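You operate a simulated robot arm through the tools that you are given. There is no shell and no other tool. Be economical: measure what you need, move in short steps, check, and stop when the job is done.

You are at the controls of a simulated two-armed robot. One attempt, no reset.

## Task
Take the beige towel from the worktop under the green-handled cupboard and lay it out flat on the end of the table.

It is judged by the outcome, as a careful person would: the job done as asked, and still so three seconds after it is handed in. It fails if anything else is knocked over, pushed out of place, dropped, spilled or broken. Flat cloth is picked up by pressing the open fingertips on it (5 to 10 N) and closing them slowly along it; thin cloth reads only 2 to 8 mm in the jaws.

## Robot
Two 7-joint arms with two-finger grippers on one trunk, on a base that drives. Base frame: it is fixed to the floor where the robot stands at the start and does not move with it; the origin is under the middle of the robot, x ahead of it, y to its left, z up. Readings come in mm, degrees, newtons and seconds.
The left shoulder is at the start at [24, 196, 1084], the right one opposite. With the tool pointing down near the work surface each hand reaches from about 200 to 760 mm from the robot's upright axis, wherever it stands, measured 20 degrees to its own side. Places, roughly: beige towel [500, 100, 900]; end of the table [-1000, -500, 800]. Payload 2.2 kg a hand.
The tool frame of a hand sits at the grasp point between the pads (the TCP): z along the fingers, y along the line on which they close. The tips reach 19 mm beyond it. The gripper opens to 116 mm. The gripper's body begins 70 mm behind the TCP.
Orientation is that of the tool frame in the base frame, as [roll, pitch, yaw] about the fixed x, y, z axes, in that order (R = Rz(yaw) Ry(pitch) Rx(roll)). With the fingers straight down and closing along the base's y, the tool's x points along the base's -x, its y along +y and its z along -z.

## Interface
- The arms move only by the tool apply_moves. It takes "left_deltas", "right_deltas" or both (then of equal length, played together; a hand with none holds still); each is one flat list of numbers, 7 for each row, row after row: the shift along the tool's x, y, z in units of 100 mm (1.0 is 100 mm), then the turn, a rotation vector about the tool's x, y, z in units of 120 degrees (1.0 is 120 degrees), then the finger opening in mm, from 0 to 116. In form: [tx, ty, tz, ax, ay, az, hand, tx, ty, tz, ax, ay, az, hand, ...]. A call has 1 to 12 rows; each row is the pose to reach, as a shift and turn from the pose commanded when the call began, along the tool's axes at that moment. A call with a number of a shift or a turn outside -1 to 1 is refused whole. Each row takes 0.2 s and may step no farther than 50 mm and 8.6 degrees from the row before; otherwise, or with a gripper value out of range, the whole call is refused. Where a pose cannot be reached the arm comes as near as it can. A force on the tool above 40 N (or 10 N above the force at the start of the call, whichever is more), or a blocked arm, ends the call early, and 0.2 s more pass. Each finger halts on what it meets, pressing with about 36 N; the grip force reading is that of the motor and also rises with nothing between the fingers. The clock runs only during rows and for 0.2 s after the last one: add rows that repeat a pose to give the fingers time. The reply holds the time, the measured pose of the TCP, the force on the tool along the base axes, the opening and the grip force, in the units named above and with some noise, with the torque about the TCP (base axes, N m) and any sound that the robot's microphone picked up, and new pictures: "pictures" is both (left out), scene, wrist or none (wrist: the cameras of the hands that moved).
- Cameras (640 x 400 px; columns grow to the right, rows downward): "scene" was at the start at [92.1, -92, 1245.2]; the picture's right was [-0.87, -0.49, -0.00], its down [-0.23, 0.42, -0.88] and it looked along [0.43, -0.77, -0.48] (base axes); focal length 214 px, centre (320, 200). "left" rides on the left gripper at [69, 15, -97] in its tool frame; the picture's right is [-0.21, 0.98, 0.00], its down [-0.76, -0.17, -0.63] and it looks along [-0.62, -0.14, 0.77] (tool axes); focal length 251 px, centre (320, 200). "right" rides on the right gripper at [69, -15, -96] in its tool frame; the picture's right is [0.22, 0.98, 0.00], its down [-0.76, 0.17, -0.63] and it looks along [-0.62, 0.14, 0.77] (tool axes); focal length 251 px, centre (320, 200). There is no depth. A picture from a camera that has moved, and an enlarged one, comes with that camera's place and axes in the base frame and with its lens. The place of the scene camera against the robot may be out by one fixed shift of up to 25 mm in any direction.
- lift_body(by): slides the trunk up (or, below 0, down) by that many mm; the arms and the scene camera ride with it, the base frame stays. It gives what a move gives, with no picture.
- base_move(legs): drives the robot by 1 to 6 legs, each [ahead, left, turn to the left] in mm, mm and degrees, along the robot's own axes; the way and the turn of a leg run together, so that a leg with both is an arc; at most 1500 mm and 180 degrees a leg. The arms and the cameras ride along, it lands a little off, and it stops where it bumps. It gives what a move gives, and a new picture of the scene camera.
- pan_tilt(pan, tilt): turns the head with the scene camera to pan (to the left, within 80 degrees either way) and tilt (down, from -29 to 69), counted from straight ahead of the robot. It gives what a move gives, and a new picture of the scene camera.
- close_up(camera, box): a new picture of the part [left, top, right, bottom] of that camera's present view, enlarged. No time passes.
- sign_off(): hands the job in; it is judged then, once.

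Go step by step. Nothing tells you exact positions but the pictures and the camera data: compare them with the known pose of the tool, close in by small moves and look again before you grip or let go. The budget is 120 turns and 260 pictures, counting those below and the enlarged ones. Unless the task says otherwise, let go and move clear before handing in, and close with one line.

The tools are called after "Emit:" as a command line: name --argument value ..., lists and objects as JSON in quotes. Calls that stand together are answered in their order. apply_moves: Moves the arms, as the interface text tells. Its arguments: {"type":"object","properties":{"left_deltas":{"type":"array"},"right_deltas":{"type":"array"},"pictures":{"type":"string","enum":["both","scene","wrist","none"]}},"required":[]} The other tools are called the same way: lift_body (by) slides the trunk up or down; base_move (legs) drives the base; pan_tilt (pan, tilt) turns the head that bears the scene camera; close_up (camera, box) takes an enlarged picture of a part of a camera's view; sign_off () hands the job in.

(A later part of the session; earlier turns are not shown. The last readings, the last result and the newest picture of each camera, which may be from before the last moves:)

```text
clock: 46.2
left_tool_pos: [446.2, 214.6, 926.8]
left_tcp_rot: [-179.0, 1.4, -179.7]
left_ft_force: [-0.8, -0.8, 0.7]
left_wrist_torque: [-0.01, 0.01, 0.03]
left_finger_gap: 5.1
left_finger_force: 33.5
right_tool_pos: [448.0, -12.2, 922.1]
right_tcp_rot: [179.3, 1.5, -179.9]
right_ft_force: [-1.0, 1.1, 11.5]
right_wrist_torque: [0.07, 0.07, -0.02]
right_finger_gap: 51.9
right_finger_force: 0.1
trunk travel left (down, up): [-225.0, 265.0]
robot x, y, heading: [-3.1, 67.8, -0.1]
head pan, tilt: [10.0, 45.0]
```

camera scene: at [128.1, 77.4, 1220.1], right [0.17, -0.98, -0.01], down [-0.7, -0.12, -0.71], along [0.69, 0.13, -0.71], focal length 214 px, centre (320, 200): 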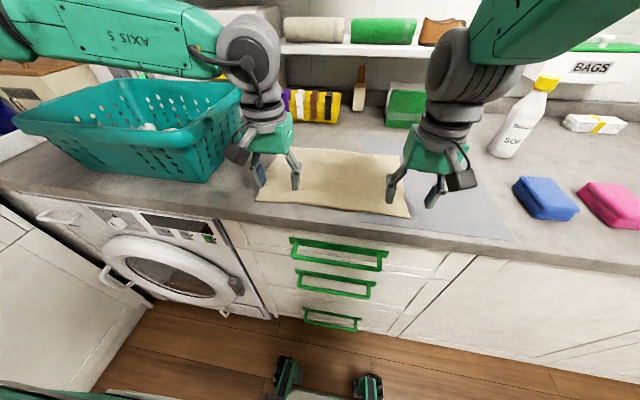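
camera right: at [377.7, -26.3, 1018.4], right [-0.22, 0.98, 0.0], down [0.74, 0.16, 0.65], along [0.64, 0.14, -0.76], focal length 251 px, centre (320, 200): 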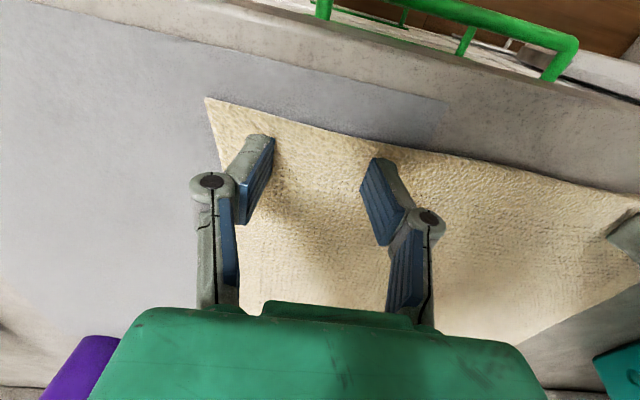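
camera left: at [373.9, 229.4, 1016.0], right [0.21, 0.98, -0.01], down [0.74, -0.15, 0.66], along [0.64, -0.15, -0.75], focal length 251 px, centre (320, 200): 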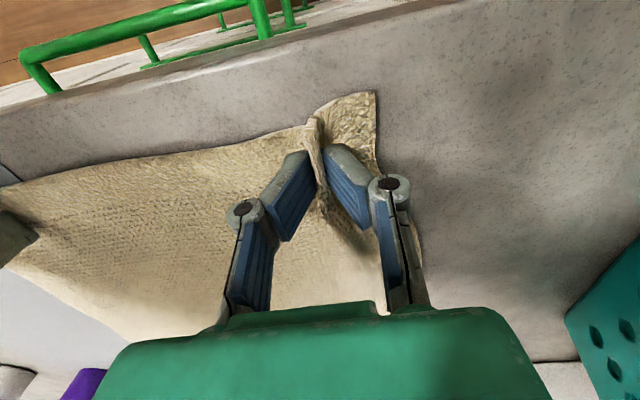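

Right presses 11 N; I'll ease it up slightly while closing slowly.

Emit:
apply_moves --right_deltas '[0, 0, -0.01, 0, 0, 0, 46, 0, 0, -0.01, 0, 0, 0, 42, 0, 0, -0.01, 0, 0, 0, 37, 0, 0, -0.01, 0, 0, 0, 32, 0, 0, -0.01, 0, 0, 0, 27, 0, 0, -0.01, 0, 0, 0, 22, 0, 0, -0.01, 0, 0, 0, 17, 0, 0, -0.01, 0, 0, 0, 12, 0, 0, -0.01, 0, 0, 0, 7, 0, 0, -0.01, 0, 0, 0, 3, 0, 0, -0.01, 0, 0, 0, 0, 0, 0, -0.01, 0, 0, 0, 0]' --pictures "both"

```text
clock: 48.8
left_tool_pos: [446.5, 214.5, 927.2]
left_tcp_rot: [-179.0, 1.5, -179.7]
left_ft_force: [-0.6, -11.4, -0.1]
left_wrist_torque: [-0.28, -0.02, 0.0]
left_finger_gap: 5.5
left_finger_force: 34.0
right_tool_pos: [449.2, -12.8, 923.8]
right_tcp_rot: [179.2, 1.5, -180.0]
right_ft_force: [-0.7, 12.2, 10.4]
right_wrist_torque: [0.3, -0.01, 0.08]
right_finger_gap: 6.0
right_finger_force: 34.1
trunk travel left (down, up): [-225.0, 265.0]
robot x, y, heading: [-2.6, 69.6, -0.1]
head pan, tilt: [10.0, 45.0]
camera scene: at [127.1, 94.0, 1220.1], right [0.17, -0.98, 0.0], down [-0.7, -0.12, -0.7], along [0.69, 0.12, -0.71], focal length 214 px, centre (320, 200)
camera right: at [377.9, -29.0, 1018.3], right [-0.22, 0.98, 0.01], down [0.74, 0.16, 0.65], along [0.64, 0.15, -0.76], focal length 251 px, centre (320, 200)
```

scene: 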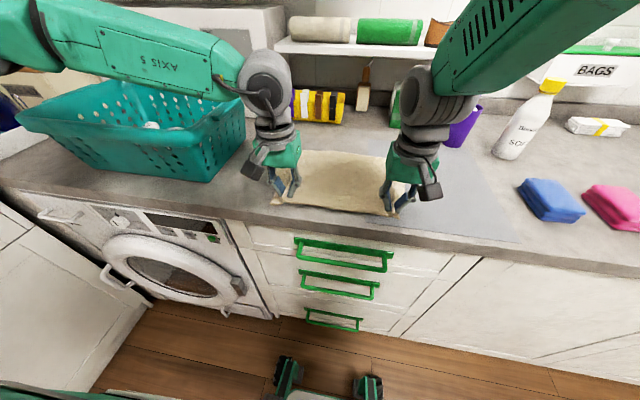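
right: 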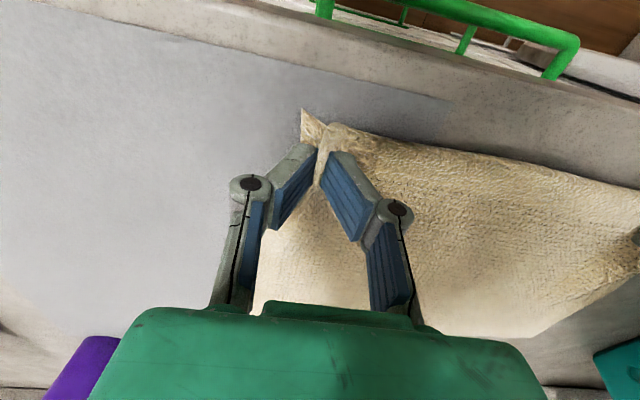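

Both hands hold the cloth, taut between them, and the grey mat hasn't moved. I'll relax the tension slightly and peel it up and forward.

Emit:
apply_moves --left_deltas '[0, -0.03, 0, 0, 0, 0, 0, 0, -0.04, -0.1, 0, 0, 0, 0, -0.03, -0.04, -0.25, 0, 0, 0, 0, -0.06, -0.04, -0.4, 0, 0, 0, 0, -0.1, -0.04, -0.55, 0, 0, 0, 0, -0.15, -0.04, -0.7, 0, 0, 0, 0, -0.22, -0.04, -0.85, 0, 0, 0, 0, -0.3, -0.04, -1.0, 0, 0, 0, 0]' --right_deltas '[0, 0.03, 0, 0, 0, 0, 0, 0, 0.04, -0.1, 0, 0, 0, 0, -0.03, 0.04, -0.25, 0, 0, 0, 0, -0.06, 0.04, -0.4, 0, 0, 0, 0, -0.1, 0.04, -0.55, 0, 0, 0, 0, -0.15, 0.04, -0.7, 0, 0, 0, 0, -0.22, 0.04, -0.85, 0, 0, 0, 0, -0.3, 0.04, -1.0, 0, 0, 0, 0]' --pictures "scene"

```text
clock: 50.6
left_tool_pos: [473.7, 212.0, 1026.9]
left_tcp_rot: [-179.1, 1.4, -179.7]
left_ft_force: [0.9, -6.5, -0.8]
left_wrist_torque: [-0.15, -0.01, -0.02]
left_finger_gap: 5.2
left_finger_force: 34.1
right_tool_pos: [475.7, -9.8, 1025.0]
right_tcp_rot: [179.2, 1.5, -180.0]
right_ft_force: [0.2, 5.3, -0.7]
right_wrist_torque: [0.08, 0.01, 0.03]
right_finger_gap: 5.1
right_finger_force: 33.5
trunk travel left (down, up): [-225.0, 265.0]
robot x, y, heading: [-0.2, 63.8, -0.1]
head pan, tilt: [10.0, 45.0]
camera scene: at [128.1, 92.8, 1220.0], right [0.17, -0.98, 0.0], down [-0.7, -0.12, -0.7], along [0.69, 0.12, -0.71], focal length 214 px, centre (320, 200)
```

scene: 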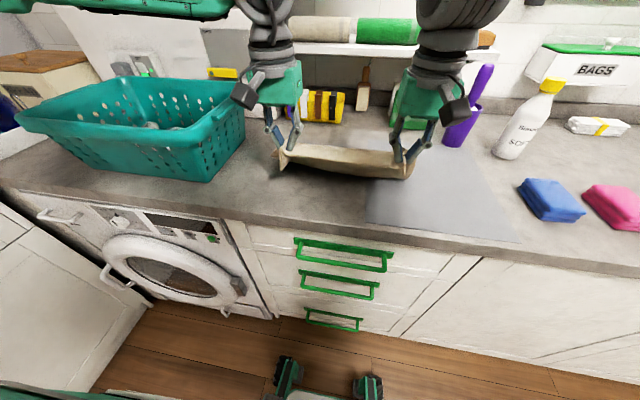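

Lifting nicely. I'll raise further, with a bit more forward motion.

Emit:
apply_moves --left_deltas '[-0.1, -0.01, -0.2, 0, 0, 0, 0, -0.2, -0.01, -0.4, 0, 0, 0, 0, -0.3, -0.01, -0.6, 0, 0, 0, 0, -0.35, -0.01, -0.8, 0, 0, 0, 0, -0.35, -0.01, -1.0, 0, 0, 0, 0]' --right_deltas '[-0.1, 0.01, -0.2, 0, 0, 0, 0, -0.2, 0.01, -0.4, 0, 0, 0, 0, -0.3, 0.01, -0.6, 0, 0, 0, 0, -0.35, 0.01, -0.8, 0, 0, 0, 0, -0.35, 0.01, -1.0, 0, 0, 0, 0]' --pictures "none"

Emit:
lift_body --by 80

Emit:
pan_tilt --pan 5 --tilt 40

```text
clock: 51.8
left_tool_pos: [506.2, 211.9, 1129.0]
left_tcp_rot: [-179.1, 1.4, -179.7]
left_ft_force: [-0.3, -6.5, 0.0]
left_wrist_torque: [-0.17, 0.0, 0.0]
left_finger_gap: 5.3
left_finger_force: 33.9
right_tool_pos: [507.2, -11.5, 1125.5]
right_tcp_rot: [179.2, 1.5, -180.0]
right_ft_force: [0.2, 6.8, 0.5]
right_wrist_torque: [0.09, 0.01, 0.03]
right_finger_gap: 5.2
right_finger_force: 33.7
trunk travel left (down, up): [-225.0, 265.0]
robot x, y, heading: [-4.5, 65.8, 0.2]
head pan, tilt: [10.0, 45.0]
```

```text
clock: 53.0
left_tool_pos: [507.1, 211.7, 1207.8]
left_tcp_rot: [-179.1, 1.4, -179.6]
left_ft_force: [0.0, -6.2, 0.7]
left_wrist_torque: [-0.12, 0.01, 0.03]
left_finger_gap: 5.3
left_finger_force: 34.0
right_tool_pos: [509.2, -11.9, 1202.9]
right_tcp_rot: [179.2, 1.4, -179.9]
right_ft_force: [-0.9, 7.3, -0.4]
right_wrist_torque: [0.1, 0.03, 0.02]
right_finger_gap: 5.1
right_finger_force: 33.6
trunk travel left (down, up): [-305.0, 185.0]
robot x, y, heading: [-1.0, 68.6, -0.1]
head pan, tilt: [10.0, 45.0]
```

```text
clock: 53.7
left_tool_pos: [506.9, 212.4, 1207.9]
left_tcp_rot: [-179.0, 1.4, -179.8]
left_ft_force: [0.2, -8.1, 0.2]
left_wrist_torque: [-0.17, 0.0, 0.0]
left_finger_gap: 5.6
left_finger_force: 33.7
right_tool_pos: [509.3, -12.5, 1204.7]
right_tcp_rot: [179.2, 1.5, -180.0]
right_ft_force: [-0.3, 7.6, 0.6]
right_wrist_torque: [0.09, 0.0, 0.01]
right_finger_gap: 5.1
right_finger_force: 33.5
trunk travel left (down, up): [-305.0, 185.0]
robot x, y, heading: [-0.8, 68.6, -0.1]
head pan, tilt: [5.0, 40.0]
camera scene: at [133.5, 86.2, 1307.1], right [0.09, -1.0, 0.0], down [-0.64, -0.06, -0.76], along [0.76, 0.07, -0.65], focal length 214 px, centre (320, 200)
```

scene: 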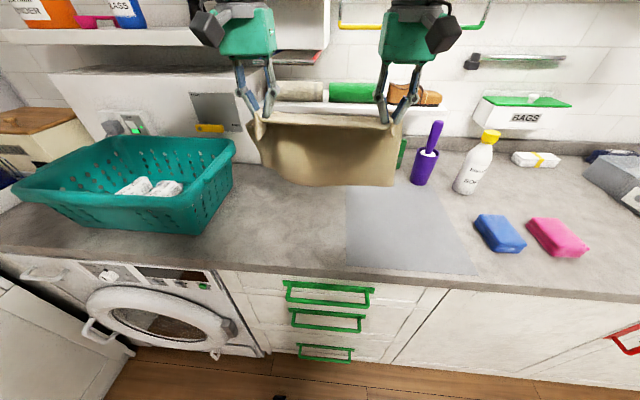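

The towel hangs freely between both hands and nothing else moved. I'll back away from the worktop, lower a bit so the elbows stay under the wall cupboard, and turn right.

Emit:
base_move --legs '[[-200, 0, 0]]'

Emit:
lift_body --by -80

Emit:
base_move --legs '[[0, 0, -45], [0, 0, -45]]'

```text
clock: 55.3
left_tool_pos: [305.6, 211.9, 1208.2]
left_tcp_rot: [-179.1, 1.3, -179.8]
left_ft_force: [-0.3, -6.8, -0.3]
left_wrist_torque: [-0.17, -0.02, 0.0]
left_finger_gap: 5.2
left_finger_force: 33.8
right_tool_pos: [308.3, -10.4, 1204.1]
right_tcp_rot: [179.3, 1.5, -180.0]
right_ft_force: [-0.6, 7.5, 0.0]
right_wrist_torque: [0.14, -0.03, 0.07]
right_finger_gap: 5.3
right_finger_force: 33.8
trunk travel left (down, up): [-305.0, 185.0]
robot x, y, heading: [-203.4, 67.8, -0.2]
head pan, tilt: [5.0, 40.0]
camera scene: at [-66.4, 86.5, 1307.1], right [0.09, -1.0, 0.0], down [-0.64, -0.06, -0.76], along [0.76, 0.07, -0.65], focal length 214 px, centre (320, 200)
```

scene: 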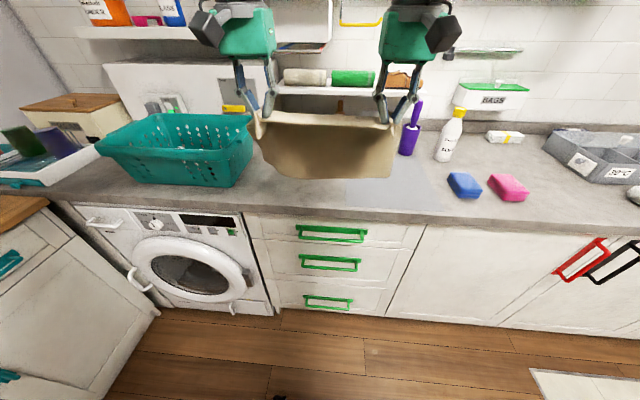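

```text
clock: 56.4
left_tool_pos: [300.6, 211.1, 1130.4]
left_tcp_rot: [-179.0, 1.6, -179.8]
left_ft_force: [1.2, -6.1, 0.3]
left_wrist_torque: [-0.12, 0.04, 0.05]
left_finger_gap: 5.3
left_finger_force: 34.1
right_tool_pos: [303.0, -12.5, 1127.4]
right_tcp_rot: [179.1, 1.8, -179.9]
right_ft_force: [-0.8, 6.4, 0.0]
right_wrist_torque: [0.07, -0.01, 0.03]
right_finger_gap: 5.3
right_finger_force: 33.7
trunk travel left (down, up): [-225.0, 265.0]
robot x, y, heading: [-200.3, 68.0, -0.5]
head pan, tilt: [5.0, 40.0]
```

```text
clock: 60.9
left_tool_pos: [-37.8, -429.8, 1130.0]
left_tcp_rot: [-179.0, 1.6, 92.3]
left_ft_force: [-6.8, -1.3, -0.6]
left_wrist_torque: [-0.02, 0.13, 0.17]
left_finger_gap: 5.4
left_finger_force: 33.9
right_tool_pos: [-262.1, -439.4, 1127.5]
right_tcp_rot: [179.3, 1.7, 92.1]
right_ft_force: [6.9, 1.7, 0.6]
right_wrist_torque: [0.03, -0.18, 0.19]
right_finger_gap: 5.1
right_finger_force: 33.6
trunk travel left (down, up): [-225.0, 265.0]
robot x, y, heading: [-200.5, 67.8, -88.1]
head pan, tilt: [5.0, 40.0]
camera scene: at [-181.9, -50.5, 1227.2], right [-0.99, -0.12, 0.0], down [-0.08, 0.64, -0.76], along [0.09, -0.76, -0.65], focal length 214 px, centre (320, 200)
```

scene: 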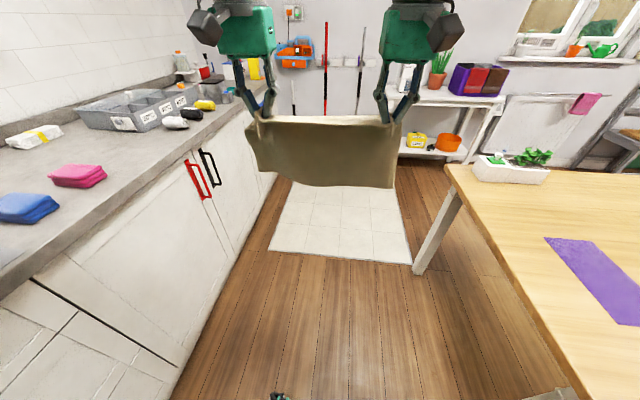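

Turned, with the towel hanging well clear. I'll drive ahead along the table's end, then raise and turn to face the table.

Emit:
base_move --legs '[[575, 0, -1.5]]'

Emit:
lift_body --by 80

Emit:
base_move --legs '[[0, 0, -45], [0, 0, -45]]'

```text
clock: 64.2
left_tool_pos: [-34.2, -1013.6, 1131.3]
left_tcp_rot: [-179.0, 1.9, 91.2]
left_ft_force: [-6.3, -0.8, 0.3]
left_wrist_torque: [-0.01, 0.16, 0.11]
left_finger_gap: 5.4
left_finger_force: 33.5
right_tool_pos: [-256.8, -1019.6, 1127.4]
right_tcp_rot: [179.3, 1.7, 91.0]
right_ft_force: [5.6, 1.0, 0.3]
right_wrist_torque: [0.0, -0.17, 0.19]
right_finger_gap: 5.2
right_finger_force: 33.5
trunk travel left (down, up): [-225.0, 265.0]
robot x, y, heading: [-184.6, -519.2, -89.4]
head pan, tilt: [5.0, 40.0]
camera scene: at [-169.8, -635.0, 1227.2], right [-0.99, -0.1, 0.0], down [-0.07, 0.64, -0.76], along [0.08, -0.76, -0.65], focal length 214 px, centre (320, 200)
```

scene: 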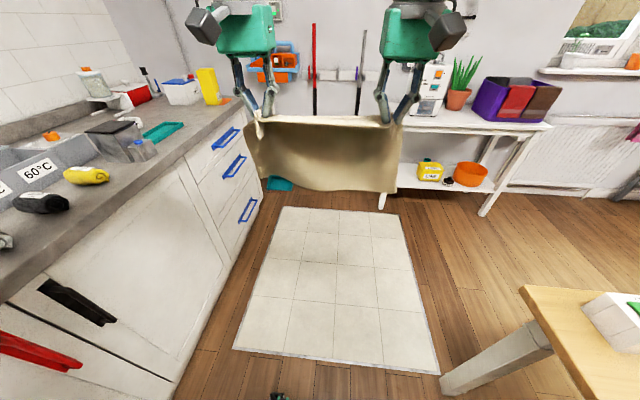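

```text
clock: 65.4
left_tool_pos: [-34.4, -1010.8, 1212.6]
left_tcp_rot: [-179.0, 1.9, 91.1]
left_ft_force: [-6.9, -0.4, -0.7]
left_wrist_torque: [0.01, 0.13, 0.17]
left_finger_gap: 5.3
left_finger_force: 33.1
right_tool_pos: [-258.4, -1016.8, 1209.1]
right_tcp_rot: [179.2, 2.0, 90.9]
right_ft_force: [6.3, 1.1, -1.0]
right_wrist_torque: [0.04, -0.19, 0.16]
right_finger_gap: 5.2
right_finger_force: 33.7
trunk travel left (down, up): [-305.0, 185.0]
robot x, y, heading: [-186.3, -516.1, -89.2]
head pan, tilt: [5.0, 40.0]
```

```text
clock: 69.9
left_tool_pos: [-682.0, -660.5, 1213.5]
left_tcp_rot: [-179.0, 1.9, 0.1]
left_ft_force: [0.2, 7.2, -0.1]
left_wrist_torque: [0.12, 0.03, 0.14]
left_finger_gap: 5.3
left_finger_force: 33.4
right_tool_pos: [-683.5, -438.2, 1208.4]
right_tcp_rot: [179.1, 2.0, 0.1]
right_ft_force: [1.0, -4.5, -0.7]
right_wrist_torque: [-0.17, -0.01, 0.18]
right_finger_gap: 4.9
right_finger_force: 33.6
trunk travel left (down, up): [-305.0, 185.0]
robot x, y, heading: [-187.3, -516.2, 179.9]
head pan, tilt: [5.0, 40.0]
camera scene: at [-309.7, -516.1, 1307.2], right [-0.09, 1.0, 0.0], down [0.64, 0.06, -0.76], along [-0.76, -0.07, -0.65], focal length 214 px, centre (320, 200)
```

scene: 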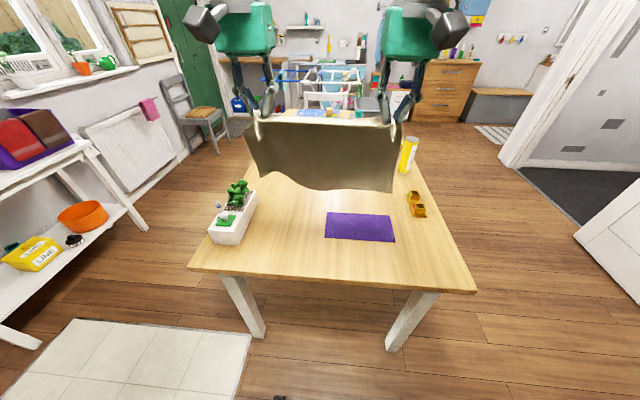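

We're squarely facing the table end, towel bottom well above it. Free area for the towel: x −860…−1250, y −780…−270. I'll drive in 175 mm toward the table end.

Emit:
base_move --legs '[[175, 0, 0]]'

Emit:
pan_tilt --pan 0 --tilt 60

```text
clock: 71.4
left_tool_pos: [-853.4, -656.3, 1214.9]
left_tcp_rot: [-179.0, 2.2, 0.0]
left_ft_force: [-1.5, 5.4, -0.7]
left_wrist_torque: [0.1, -0.02, 0.1]
left_finger_gap: 5.1
left_finger_force: 33.8
right_tool_pos: [-854.9, -435.1, 1211.8]
right_tcp_rot: [179.3, 2.1, -0.3]
right_ft_force: [1.4, -6.3, 0.1]
right_wrist_torque: [-0.17, -0.05, 0.15]
right_finger_gap: 5.3
right_finger_force: 33.8
trunk travel left (down, up): [-305.0, 185.0]
robot x, y, heading: [-361.7, -517.5, 179.7]
head pan, tilt: [5.0, 40.0]
camera scene: at [-482.8, -515.0, 1307.4], right [-0.08, 1.0, 0.0], down [0.64, 0.05, -0.76], along [-0.76, -0.06, -0.64], focal length 214 px, centre (320, 200)
```

scene: 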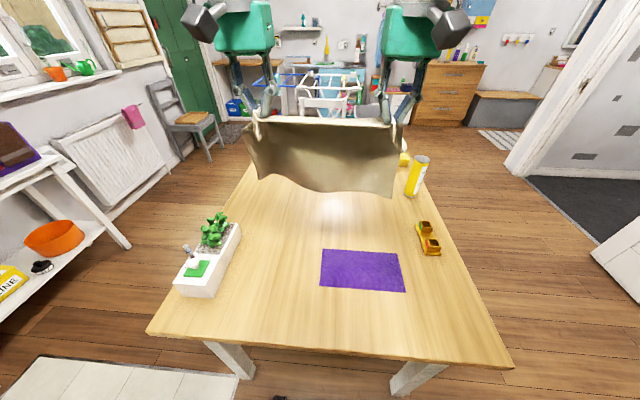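

```text
clock: 72.2
left_tool_pos: [-852.1, -656.1, 1216.4]
left_tcp_rot: [-179.1, 2.2, 0.0]
left_ft_force: [-1.0, 4.9, -0.1]
left_wrist_torque: [0.13, -0.01, 0.16]
left_finger_gap: 5.1
left_finger_force: 33.6
right_tool_pos: [-852.1, -435.1, 1212.7]
right_tcp_rot: [179.1, 2.3, -0.3]
right_ft_force: [1.2, -5.2, -0.1]
right_wrist_torque: [-0.09, 0.0, 0.19]
right_finger_gap: 5.2
right_finger_force: 33.3
trunk travel left (down, up): [-305.0, 185.0]
robot x, y, heading: [-359.8, -513.3, 179.6]
head pan, tilt: [0.0, 60.0]
camera scene: at [-466.4, -507.4, 1280.6], right [0.01, 1.0, 0.0], down [0.87, 0.0, -0.5], along [-0.5, 0.0, -0.87], focal length 214 px, centre (320, 200)
```

scene: 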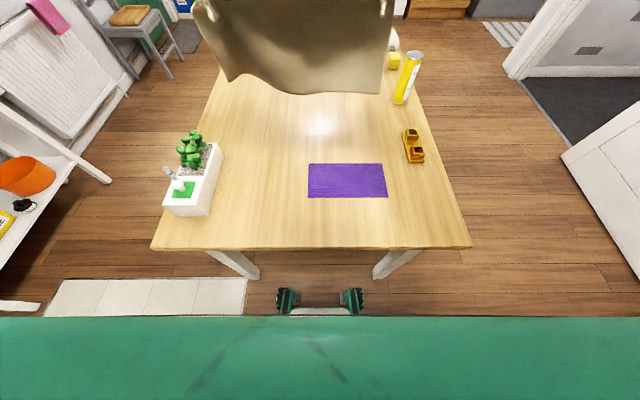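

The table height is uncertain from these views (700–800). I'll raise the trunk 180 mm with the head fixed and triangulate the purple cloth.

Emit:
lift_body --by 180

Emit:
close_up --camera "scene" --box '[140, 0, 480, 280]'

```text
clock: 74.2
left_tool_pos: [-852.0, -656.3, 1395.5]
left_tcp_rot: [-179.0, 2.2, -0.1]
left_ft_force: [-0.2, 5.9, -1.1]
left_wrist_torque: [0.07, 0.01, 0.13]
left_finger_gap: 4.9
left_finger_force: 33.7
right_tool_pos: [-853.3, -433.5, 1391.5]
right_tcp_rot: [179.2, 2.4, -0.3]
right_ft_force: [1.2, -5.6, -0.2]
right_wrist_torque: [-0.14, 0.03, 0.17]
right_finger_gap: 5.3
right_finger_force: 33.4
trunk travel left (down, up): [-485.0, 5.0]
robot x, y, heading: [-358.8, -518.2, 179.4]
head pan, tilt: [0.0, 60.0]
```

```text
1.43 times, centred on (310, 140) of scene
camera zoom: at [-467.1, -507.5, 1460.5], right [0.01, 1.0, 0.0], down [0.87, 0.0, -0.5], along [-0.5, 0.0, -0.87], focal length 306 px, centre (334, 286)
```

zoom: 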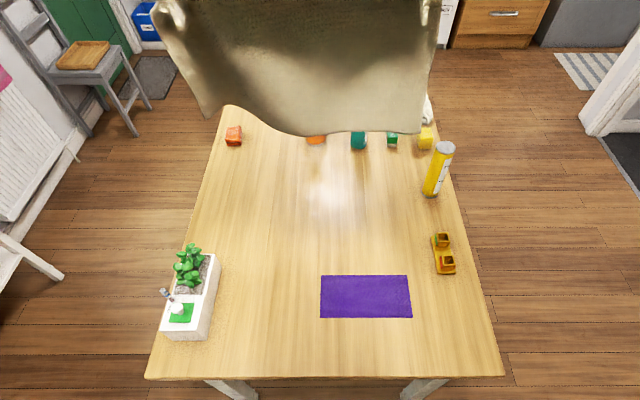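

Triangulation gives the tabletop at z≈740, with the purple cloth at x −788…−916, y −546…−297. I'll lay the towel with its near edge around x −945 and its far edge around −1160. To reach that I'll drive in 65 mm more and lower the trunk.

Emit:
base_move --legs '[[65, 0, 0.4]]'

Emit:
lift_body --by -220

Emit:
apply_moves --left_deltas '[-0.3, 0, 0, 0, 0, 0, 0, -0.6, 0, 0, 0, 0, 0, 0, -0.9, 0, 0, 0, 0, 0, 0]' --right_deltas '[-0.3, 0, 0, 0, 0, 0, 0, -0.6, 0, 0, 0, 0, 0, 0, -0.9, 0, 0, 0, 0, 0, 0]' --pictures "scene"

```text
clock: 75.2
left_tool_pos: [-904.1, -660.8, 1401.3]
left_tcp_rot: [-179.0, 2.8, 0.3]
left_ft_force: [0.7, 5.9, 0.0]
left_wrist_torque: [0.1, 0.04, 0.15]
left_finger_gap: 5.1
left_finger_force: 34.0
right_tool_pos: [-906.8, -437.4, 1397.1]
right_tcp_rot: [179.1, 2.8, 0.1]
right_ft_force: [1.0, -5.4, 0.9]
right_wrist_torque: [-0.15, 0.07, 0.16]
right_finger_gap: 5.3
right_finger_force: 33.3
trunk travel left (down, up): [-485.0, 5.0]
robot x, y, heading: [-425.2, -519.0, -179.9]
head pan, tilt: [0.0, 60.0]
camera scene: at [-519.1, -508.8, 1461.7], right [0.0, 1.0, 0.0], down [0.86, 0.0, -0.51], along [-0.51, 0.0, -0.86], focal length 214 px, centre (320, 200)
```

scene: 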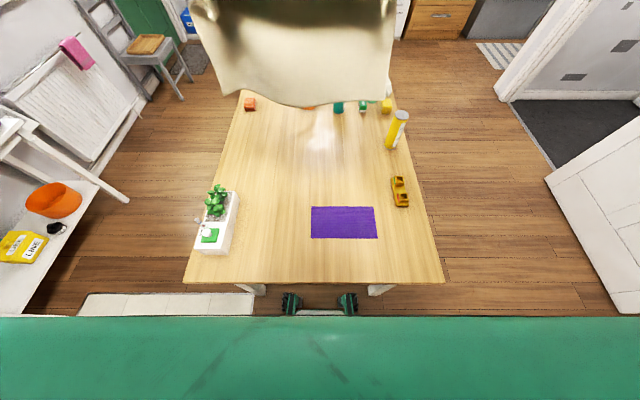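

```text
clock: 77.6
left_tool_pos: [-911.2, -657.8, 1178.6]
left_tcp_rot: [-179.1, 2.4, 0.3]
left_ft_force: [-0.7, 4.8, -0.8]
left_wrist_torque: [0.1, -0.01, 0.16]
left_finger_gap: 5.4
left_finger_force: 33.9
right_tool_pos: [-914.3, -437.2, 1174.1]
right_tcp_rot: [179.0, 2.4, 0.1]
right_ft_force: [1.1, -5.0, -0.4]
right_wrist_torque: [-0.13, 0.03, 0.18]
right_finger_gap: 5.3
right_finger_force: 33.8
trunk travel left (down, up): [-265.0, 225.0]
robot x, y, heading: [-428.4, -519.3, -179.8]
head pan, tilt: [0.0, 60.0]
```

```text
clock: 78.4
left_tool_pos: [-1004.6, -658.7, 1181.0]
left_tcp_rot: [-179.1, 2.2, 0.2]
left_ft_force: [-1.2, 5.5, -0.2]
left_wrist_torque: [0.1, -0.02, 0.09]
left_finger_gap: 5.2
left_finger_force: 33.0
right_tool_pos: [-1008.2, -437.1, 1175.3]
right_tcp_rot: [179.2, 2.3, 0.2]
right_ft_force: [0.2, -4.6, -0.3]
right_wrist_torque: [-0.13, -0.05, 0.12]
right_finger_gap: 4.8
right_finger_force: 33.5
trunk travel left (down, up): [-265.0, 225.0]
robot x, y, heading: [-424.6, -515.2, -180.0]
head pan, tilt: [0.0, 60.0]
camera scene: at [-535.0, -506.8, 1240.2], right [0.0, 1.0, 0.0], down [0.87, 0.0, -0.49], along [-0.49, 0.0, -0.87], focal length 214 px, centre (320, 200)
```

scene: 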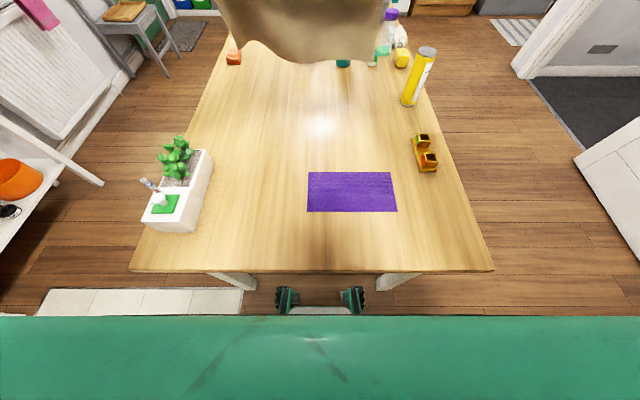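

Geometry is consistent: purple far edge at x≈−910. Extending the arms the rest of the way and lowering the trunk until the hem is just above the table.

Emit:
apply_moves --left_deltas '[-0.35, 0, 0, 0, 0, 0, 0, -0.7, 0, 0, 0, 0, 0, 0, -1.0, 0, 0, 0, 0, 0, 0]' --right_deltas '[-0.35, 0, 0, 0, 0, 0, 0, -0.7, 0, 0, 0, 0, 0, 0, -1.0, 0, 0, 0, 0, 0, 0]' --pictures "none"

Emit:
lift_body --by -170

Emit:
pan_tilt --pan 0 --tilt 45

```text
clock: 79.2
left_tool_pos: [-1087.8, -658.0, 1191.7]
left_tcp_rot: [-179.2, 2.7, 0.0]
left_ft_force: [-0.4, 7.7, -0.1]
left_wrist_torque: [0.18, 0.09, 0.17]
left_finger_gap: 5.1
left_finger_force: 34.0
left hand out of reach, approached as far as the arm can: row 3
right_tool_pos: [-1074.0, -433.2, 1181.4]
right_tcp_rot: [179.0, 2.7, 0.3]
right_ft_force: [1.8, -7.9, 1.2]
right_wrist_torque: [-0.23, 0.09, 0.17]
right_finger_gap: 5.3
right_finger_force: 33.8
right hand out of reach, approached as far as the arm can: row 3
trunk travel left (down, up): [-265.0, 225.0]
robot x, y, heading: [-432.2, -517.0, -179.7]
head pan, tilt: [0.0, 60.0]
```

```text
clock: 81.1
left_tool_pos: [-1090.0, -665.0, 1018.3]
left_tcp_rot: [-178.9, 2.4, 0.3]
left_ft_force: [0.0, 10.7, -2.0]
left_wrist_torque: [0.21, 0.01, 0.14]
left_finger_gap: 5.5
left_finger_force: 32.9
right_tool_pos: [-1077.0, -436.4, 1007.1]
right_tcp_rot: [179.1, 2.5, 0.1]
right_ft_force: [0.5, -10.0, 0.0]
right_wrist_torque: [-0.32, 0.03, 0.23]
right_finger_gap: 5.4
right_finger_force: 34.3
trunk travel left (down, up): [-95.0, 395.0]
robot x, y, heading: [-425.8, -513.6, -179.6]
head pan, tilt: [0.0, 60.0]
```

```text
clock: 81.8
left_tool_pos: [-1090.8, -663.7, 1016.7]
left_tcp_rot: [-179.1, 2.4, 0.3]
left_ft_force: [-1.5, 9.7, -0.3]
left_wrist_torque: [0.19, -0.01, 0.17]
left_finger_gap: 5.4
left_finger_force: 34.1
right_tool_pos: [-1076.9, -436.7, 1004.5]
right_tcp_rot: [179.0, 2.4, 0.0]
right_ft_force: [0.2, -10.4, 0.8]
right_wrist_torque: [-0.28, 0.02, 0.2]
right_finger_gap: 5.3
right_finger_force: 33.9
trunk travel left (down, up): [-95.0, 395.0]
robot x, y, heading: [-424.9, -516.0, -180.2]
head pan, tilt: [0.0, 45.0]
camera scene: at [-547.0, -506.9, 1089.7], right [0.0, 1.0, 0.0], down [0.71, 0.0, -0.7], along [-0.7, 0.0, -0.71], focal length 214 px, centre (320, 200)
```

scene: 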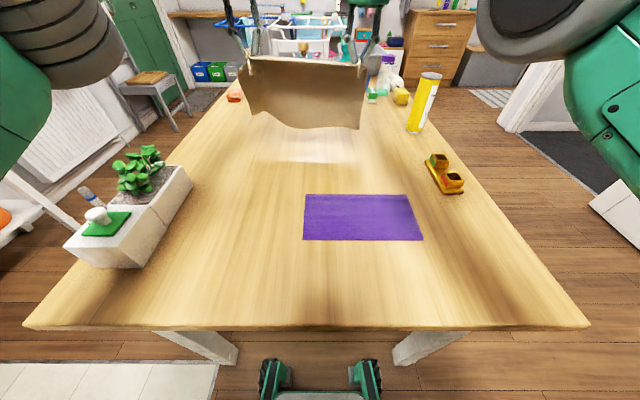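

The reach is limited because the wrists are above the shoulders. I'll raise the trunk and lower the arms by the same amount to gain reach.

Emit:
lift_body --by 170

Emit:
apply_moves --left_deltas '[0, 0.02, 0.25, 0, 0, 0, 0, 0, 0.02, 0.5, 0, 0, 0, 0, 0, 0.02, 0.75, 0, 0, 0, 0, 0, 0.02, 1.0, 0, 0, 0, 0]' --right_deltas '[-0.02, -0.02, 0.22, 0, 0, 0, 0, -0.05, -0.02, 0.45, 0, 0, 0, 0, -0.1, -0.02, 0.68, 0, 0, 0, 0, -0.14, -0.02, 0.9, 0, 0, 0, 0]' --pictures "none"

Emit:
apply_moves --left_deltas '[-0.2, 0.01, 0.2, 0, 0, 0, 0, -0.35, 0.02, 0.4, 0, 0, 0, 0, -0.5, 0.02, 0.6, 0, 0, 0, 0]' --right_deltas '[-0.2, -0.01, 0.2, 0, 0, 0, 0, -0.35, -0.02, 0.4, 0, 0, 0, 0, -0.5, -0.02, 0.6, 0, 0, 0, 0]' --pictures "scene"

```text
clock: 83.8
left_tool_pos: [-1091.9, -663.3, 1186.7]
left_tcp_rot: [-179.2, 2.5, 0.3]
left_ft_force: [-0.9, 10.0, -1.0]
left_wrist_torque: [0.26, -0.01, 0.15]
left_finger_gap: 5.2
left_finger_force: 33.7
right_tool_pos: [-1078.4, -435.5, 1173.7]
right_tcp_rot: [179.1, 2.4, 0.1]
right_ft_force: [0.4, -9.9, 0.5]
right_wrist_torque: [-0.24, -0.01, 0.21]
right_finger_gap: 5.2
right_finger_force: 33.5
trunk travel left (down, up): [-265.0, 225.0]
robot x, y, heading: [-425.0, -520.1, -180.1]
head pan, tilt: [0.0, 45.0]
```

```text
clock: 84.8
left_tool_pos: [-1094.0, -664.6, 1085.5]
left_tcp_rot: [-179.0, 2.3, 0.3]
left_ft_force: [-1.0, 11.5, -0.3]
left_wrist_torque: [0.3, -0.02, 0.22]
left_finger_gap: 5.4
left_finger_force: 34.0
right_tool_pos: [-1094.5, -435.7, 1085.1]
right_tcp_rot: [179.1, 2.4, 0.2]
right_ft_force: [1.5, -12.3, -0.6]
right_wrist_torque: [-0.35, -0.02, 0.26]
right_finger_gap: 5.4
right_finger_force: 33.8
trunk travel left (down, up): [-265.0, 225.0]
robot x, y, heading: [-427.9, -512.7, -179.8]
head pan, tilt: [0.0, 45.0]
```

```text
clock: 85.6
left_tool_pos: [-1136.5, -662.9, 1037.3]
left_tcp_rot: [-179.0, 2.3, 0.0]
left_ft_force: [-1.9, 24.2, -2.3]
left_wrist_torque: [0.52, 0.02, 0.26]
left_finger_gap: 5.9
left_finger_force: 34.2
left hand out of reach, approached as far as the arm can: row 3
right_tool_pos: [-1128.4, -423.9, 1021.7]
right_tcp_rot: [178.8, 2.4, 0.3]
right_ft_force: [1.2, -23.7, 1.7]
right_wrist_torque: [-0.62, 0.01, 0.32]
right_finger_gap: 6.4
right_finger_force: 34.8
right hand out of reach, approached as far as the arm can: row 2, 3
trunk travel left (down, up): [-265.0, 225.0]
robot x, y, heading: [-428.3, -518.9, -179.6]
head pan, tilt: [0.0, 45.0]
camera scene: at [-549.1, -505.3, 1259.7], right [0.0, 1.0, 0.0], down [0.71, 0.0, -0.7], along [-0.7, 0.0, -0.71], focal length 214 px, centre (320, 200)
```

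scene: 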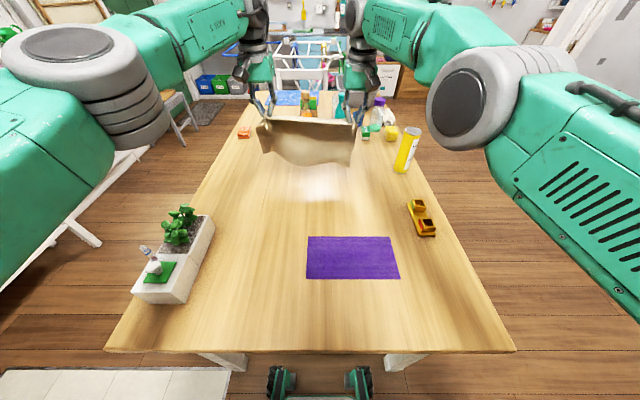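

Tension rose because I nudged the hands outward by mistake; I'll bring them together again and level them, then lower until the hem nearly touches.

Emit:
apply_moves --left_deltas '[0.05, -0.05, 0, 0, 0, 0, 0, 0.08, -0.09, 0.05, 0, 0, 0, 0, 0.08, -0.09, 0.05, 0, 0, 0, 0]' --right_deltas '[0, 0.05, -0.05, 0, 0, 0, 0, 0, 0.1, -0.1, 0, 0, 0, 0, 0, 0.1, -0.1, 0, 0, 0, 0]' --pictures "none"

Emit:
lift_body --by -85

Emit:
close_up --camera "scene" --box '[160, 0, 480, 240]'

```text
clock: 86.4
left_tool_pos: [-1129.4, -657.8, 1032.5]
left_tcp_rot: [-179.1, 2.4, 0.3]
left_ft_force: [-0.1, 8.2, -0.5]
left_wrist_torque: [0.16, -0.02, 0.12]
left_finger_gap: 5.2
left_finger_force: 33.9
right_tool_pos: [-1125.2, -429.6, 1033.5]
right_tcp_rot: [179.1, 2.5, 0.0]
right_ft_force: [-0.1, -8.2, 1.2]
right_wrist_torque: [-0.15, 0.0, 0.12]
right_finger_gap: 5.6
right_finger_force: 34.3
right hand out of reach, approached as far as the arm can: row 2, 3
trunk travel left (down, up): [-265.0, 225.0]
robot x, y, heading: [-427.4, -512.8, -179.7]
head pan, tilt: [0.0, 45.0]
```

```text
clock: 87.6
left_tool_pos: [-1127.0, -656.8, 948.6]
left_tcp_rot: [-179.1, 2.5, 0.3]
left_ft_force: [-1.0, 7.0, -0.7]
left_wrist_torque: [0.1, -0.01, 0.14]
left_finger_gap: 5.4
left_finger_force: 33.7
right_tool_pos: [-1123.0, -431.2, 947.6]
right_tcp_rot: [179.0, 2.5, 0.1]
right_ft_force: [1.3, -5.4, 0.9]
right_wrist_torque: [-0.13, 0.02, 0.14]
right_finger_gap: 5.4
right_finger_force: 33.8
trunk travel left (down, up): [-180.0, 310.0]
robot x, y, heading: [-424.8, -514.1, -180.1]
head pan, tilt: [0.0, 45.0]
```

```text
1.67 times, centred on (320, 120) of scene
camera zoom: at [-547.7, -507.2, 1174.9], right [0.0, 1.0, 0.0], down [0.71, 0.0, -0.7], along [-0.7, 0.0, -0.71], focal length 358 px, centre (320, 333)
```

zoom: 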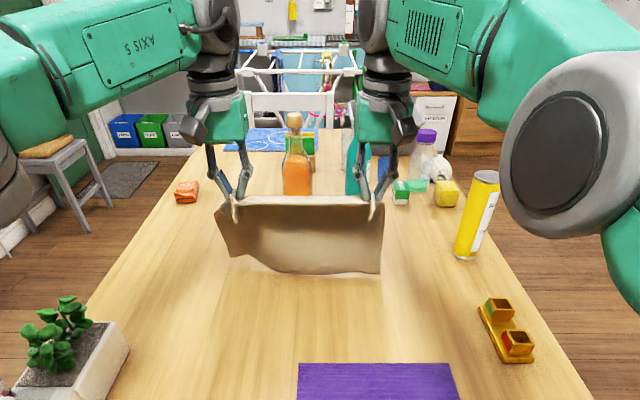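

The hem is right at the tabletop. I need ~35 mm more forward so the towel clears the purple cloth; I'll drive that in.

Emit:
base_move --legs '[[38, 0, 0]]'

Emit:
apply_moves --left_deltas '[0, 0, 0, 0, 0, 0, 0, 0, 0, 0, 0, 0, 0, 0, 0, 0, 0, 0, 0, 0, 0, 0, 0, 0, 0, 0, 0, 0, 0, 0, 0.05, 0, 0, 0, 0, 0, 0, 0.1, 0, 0, 0, 0]' --right_deltas '[0, 0, 0, 0, 0, 0, 0, 0, 0, 0, 0, 0, 0, 0, 0, 0, 0, 0, 0, 0, 0, 0, 0, 0, 0, 0, 0, 0, 0, 0, 0.05, 0, 0, 0, 0, 0, 0, 0.1, 0, 0, 0, 0]' --pictures "none"

Emit:
close_up --camera "scene" --box '[160, 0, 480, 240]'

```text
clock: 88.5
left_tool_pos: [-1165.8, -657.9, 946.7]
left_tcp_rot: [-179.1, 2.3, 0.3]
left_ft_force: [-1.5, 5.3, -0.4]
left_wrist_torque: [0.13, -0.07, 0.16]
left_finger_gap: 5.1
left_finger_force: 34.0
right_tool_pos: [-1161.8, -432.2, 944.4]
right_tcp_rot: [179.1, 2.3, 0.1]
right_ft_force: [0.7, -5.6, -0.3]
right_wrist_torque: [-0.1, -0.04, 0.09]
right_finger_gap: 5.2
right_finger_force: 34.0
trunk travel left (down, up): [-180.0, 310.0]
robot x, y, heading: [-465.5, -513.9, -179.8]
head pan, tilt: [0.0, 45.0]
camera scene: at [-586.5, -507.4, 1174.7], right [0.0, 1.0, 0.0], down [0.71, 0.0, -0.7], along [-0.7, 0.0, -0.71], focal length 214 px, centre (320, 200)
```

scene: 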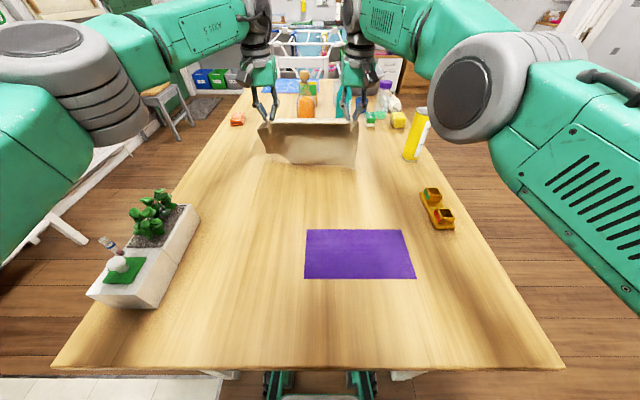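

```text
clock: 89.8
left_tool_pos: [-1163.7, -656.6, 939.1]
left_tcp_rot: [-179.1, 2.4, 0.4]
left_ft_force: [-0.5, 5.4, -0.3]
left_wrist_torque: [0.11, -0.01, 0.1]
left_finger_gap: 5.1
left_finger_force: 34.0
right_tool_pos: [-1161.4, -433.1, 939.2]
right_tcp_rot: [179.1, 2.4, 0.1]
right_ft_force: [0.4, -5.5, 0.2]
right_wrist_torque: [-0.08, 0.0, 0.09]
right_finger_gap: 5.3
right_finger_force: 33.9
trunk travel left (down, up): [-180.0, 310.0]
robot x, y, heading: [-466.6, -512.9, -179.9]
head pan, tilt: [0.0, 45.0]
```

```text
1.67 times, centred on (320, 120) of scene
camera zoom: at [-586.4, -507.3, 1174.7], right [0.0, 1.0, 0.0], down [0.71, 0.0, -0.7], along [-0.7, 0.0, -0.71], focal length 358 px, centre (320, 333)
```

zoom: 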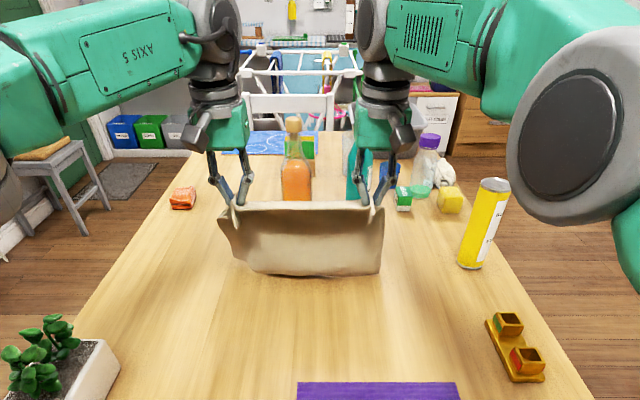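

The hem is on the table at x≈−1175. Now I'll lay it: hands move back and down along an arc, keeping the hem in place.

Emit:
apply_moves --left_deltas '[0.1, 0, 0.03, 0, 0, 0, 0, 0.2, 0, 0.06, 0, 0, 0, 0, 0.37, 0, 0.11, 0, 0, 0, 0, 0.55, 0, 0.17, 0, 0, 0, 0, 0.67, 0, 0.23, 0, 0, 0, 0, 0.8, 0, 0.3, 0, 0, 0, 0, 0.92, 0, 0.38, 0, 0, 0, 0]' --right_deltas '[0.1, 0, 0.03, 0, 0, 0, 0, 0.2, 0, 0.06, 0, 0, 0, 0, 0.37, 0, 0.11, 0, 0, 0, 0, 0.55, 0, 0.17, 0, 0, 0, 0, 0.67, 0, 0.23, 0, 0, 0, 0, 0.8, 0, 0.3, 0, 0, 0, 0, 0.92, 0, 0.38, 0, 0, 0, 0]' --pictures "scene"

```text
clock: 91.5
left_tool_pos: [-1071.1, -655.8, 897.7]
left_tcp_rot: [-179.0, 2.6, 0.2]
left_ft_force: [-0.7, 3.8, -0.5]
left_wrist_torque: [0.06, 0.01, 0.08]
left_finger_gap: 5.3
left_finger_force: 33.6
right_tool_pos: [-1068.1, -433.3, 899.3]
right_tcp_rot: [179.1, 2.7, 0.1]
right_ft_force: [1.3, -3.8, 0.4]
right_wrist_torque: [-0.08, -0.02, 0.1]
right_finger_gap: 5.5
right_finger_force: 33.9
trunk travel left (down, up): [-180.0, 310.0]
robot x, y, heading: [-459.9, -515.4, -179.6]
head pan, tilt: [0.0, 45.0]
camera scene: at [-584.9, -508.1, 1174.9], right [0.0, 1.0, 0.0], down [0.71, 0.0, -0.7], along [-0.7, 0.0, -0.71], focal length 214 px, centre (320, 200)
```

scene: 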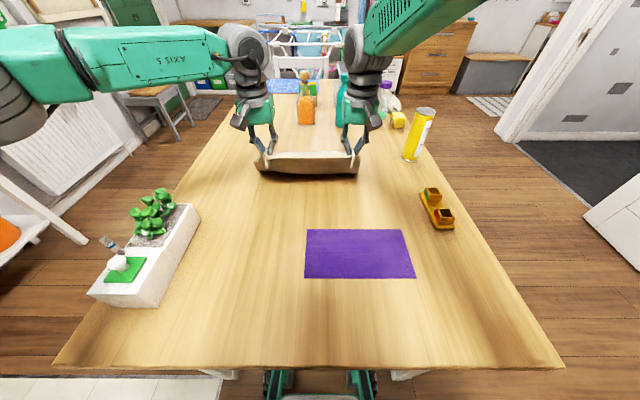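

Laying well. Continuing the arc.

Emit:
apply_moves --left_deltas '[0.13, 0, 0.1, 0, 0, 0, 0, 0.25, 0, 0.2, 0, 0, 0, 0, 0.36, 0, 0.3, 0, 0, 0, 0, 0.45, 0, 0.41, 0, 0, 0, 0, 0.54, 0, 0.53, 0, 0, 0, 0, 0.61, 0, 0.65, 0, 0, 0, 0, 0.68, 0, 0.8, 0, 0, 0, 0]' --right_deltas '[0.13, 0, 0.1, 0, 0, 0, 0, 0.25, 0, 0.2, 0, 0, 0, 0, 0.36, 0, 0.3, 0, 0, 0, 0, 0.45, 0, 0.41, 0, 0, 0, 0, 0.54, 0, 0.53, 0, 0, 0, 0, 0.61, 0, 0.65, 0, 0, 0, 0, 0.68, 0, 0.8, 0, 0, 0, 0]' --pictures "both"

```text
clock: 93.0
left_tool_pos: [-1005.6, -655.2, 813.6]
left_tcp_rot: [-179.1, 2.6, 0.2]
left_ft_force: [0.2, 3.3, 0.2]
left_wrist_torque: [0.04, -0.01, 0.1]
left_finger_gap: 5.2
left_finger_force: 33.4
right_tool_pos: [-1004.7, -433.1, 813.8]
right_tcp_rot: [179.0, 2.5, 0.0]
right_ft_force: [0.8, -3.8, -0.9]
right_wrist_torque: [-0.06, -0.01, 0.09]
right_finger_gap: 5.3
right_finger_force: 34.2
trunk travel left (down, up): [-180.0, 310.0]
robot x, y, heading: [-465.3, -515.0, -179.7]
head pan, tilt: [0.0, 45.0]
camera scene: at [-584.9, -508.2, 1174.8], right [0.0, 1.0, 0.0], down [0.71, 0.0, -0.7], along [-0.7, 0.0, -0.71], focal length 214 px, centre (320, 200)
camera right: at [-929.2, -416.9, 907.6], right [0.22, -0.98, 0.01], down [-0.73, -0.16, 0.67], along [-0.65, -0.15, -0.74], focal length 251 px, centre (320, 200)
camera left: at [-932.2, -671.9, 907.0], right [-0.21, -0.98, -0.01], down [-0.73, 0.15, 0.67], along [-0.65, 0.15, -0.74], focal length 251 px, centre (320, 200)
```

scene: 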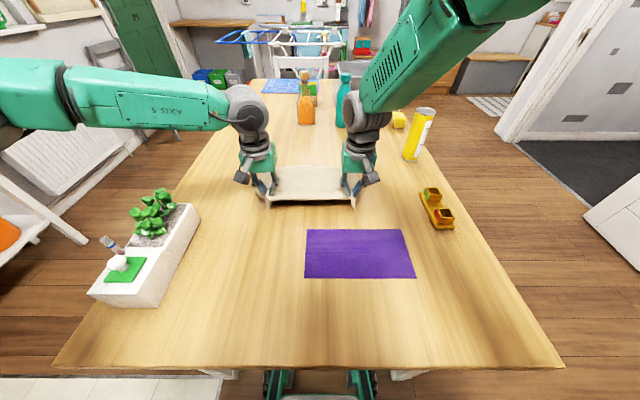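
right: 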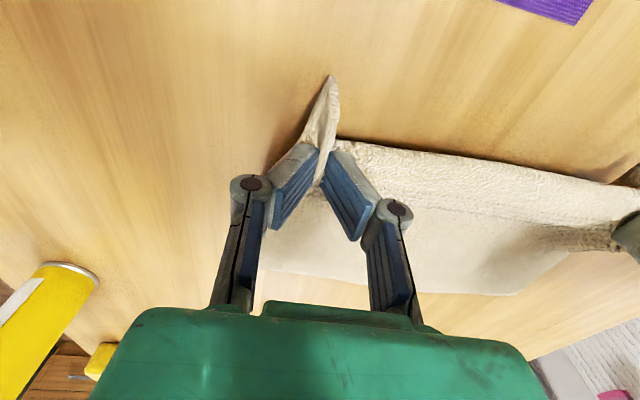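
left: 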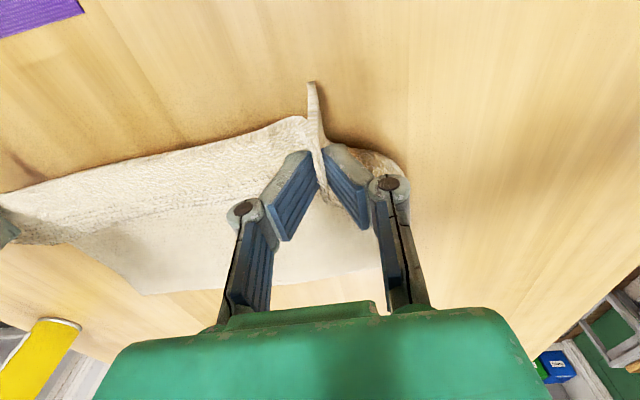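

Hem still at x≈−1181. Last part of the arc down to the table.

Emit:
apply_moves --left_deltas '[0.07, 0, 0.15, 0, 0, 0, 0, 0.13, 0, 0.28, 0, 0, 0, 0, 0.18, 0, 0.38, 0, 0, 0, 0, 0.22, 0, 0.44, 0, 0, 0, 0, 0.25, 0, 0.48, 0, 0, 0, 0]' --right_deltas '[0.07, 0, 0.15, 0, 0, 0, 0, 0.13, 0, 0.28, 0, 0, 0, 0, 0.18, 0, 0.38, 0, 0, 0, 0, 0.22, 0, 0.44, 0, 0, 0, 0, 0.25, 0, 0.48, 0, 0, 0, 0]' --pictures "both"

```text
clock: 94.4
left_tool_pos: [-985.3, -651.3, 774.4]
left_tcp_rot: [-178.7, 3.6, 0.3]
left_ft_force: [0.4, -0.7, 14.2]
left_wrist_torque: [-0.05, -0.1, 0.1]
left_finger_gap: 5.0
left_finger_force: 33.3
right_tool_pos: [-983.6, -435.3, 773.2]
right_tcp_rot: [178.8, 3.4, 0.0]
right_ft_force: [3.5, 0.5, 19.1]
right_wrist_torque: [0.07, -0.19, -0.01]
right_finger_gap: 5.2
right_finger_force: 33.6
trunk travel left (down, up): [-180.0, 310.0]
robot x, y, heading: [-462.5, -515.7, -179.8]
head pan, tilt: [0.0, 45.0]
stopped in row 5 (left hand): the force on the tool passed its limit at 42 N (the readings are from after the stop); the commanded pose is now the measured one
camera scene: at [-580.7, -508.2, 1175.5], right [0.0, 1.0, 0.0], down [0.71, 0.0, -0.71], along [-0.71, 0.0, -0.71], focal length 214 px, centre (320, 200)
camera right: at [-906.8, -417.5, 865.2], right [0.22, -0.98, 0.01], down [-0.72, -0.15, 0.68], along [-0.66, -0.15, -0.73], focal length 251 px, centre (320, 200)
camera left: at [-910.9, -669.4, 866.0], right [-0.21, -0.98, -0.01], down [-0.72, 0.15, 0.68], along [-0.67, 0.15, -0.73], focal length 251 px, centre (320, 200)
```

scene: 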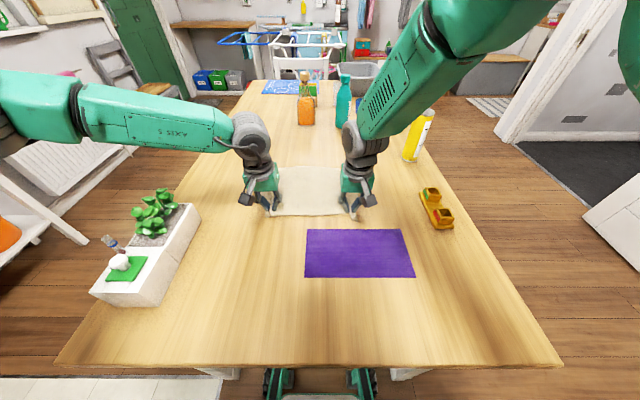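
right: 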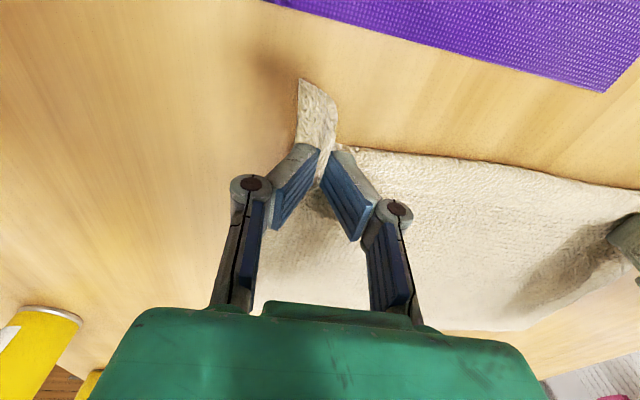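
left: 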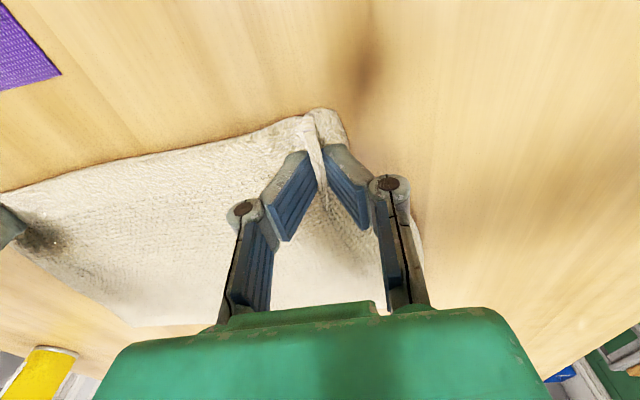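

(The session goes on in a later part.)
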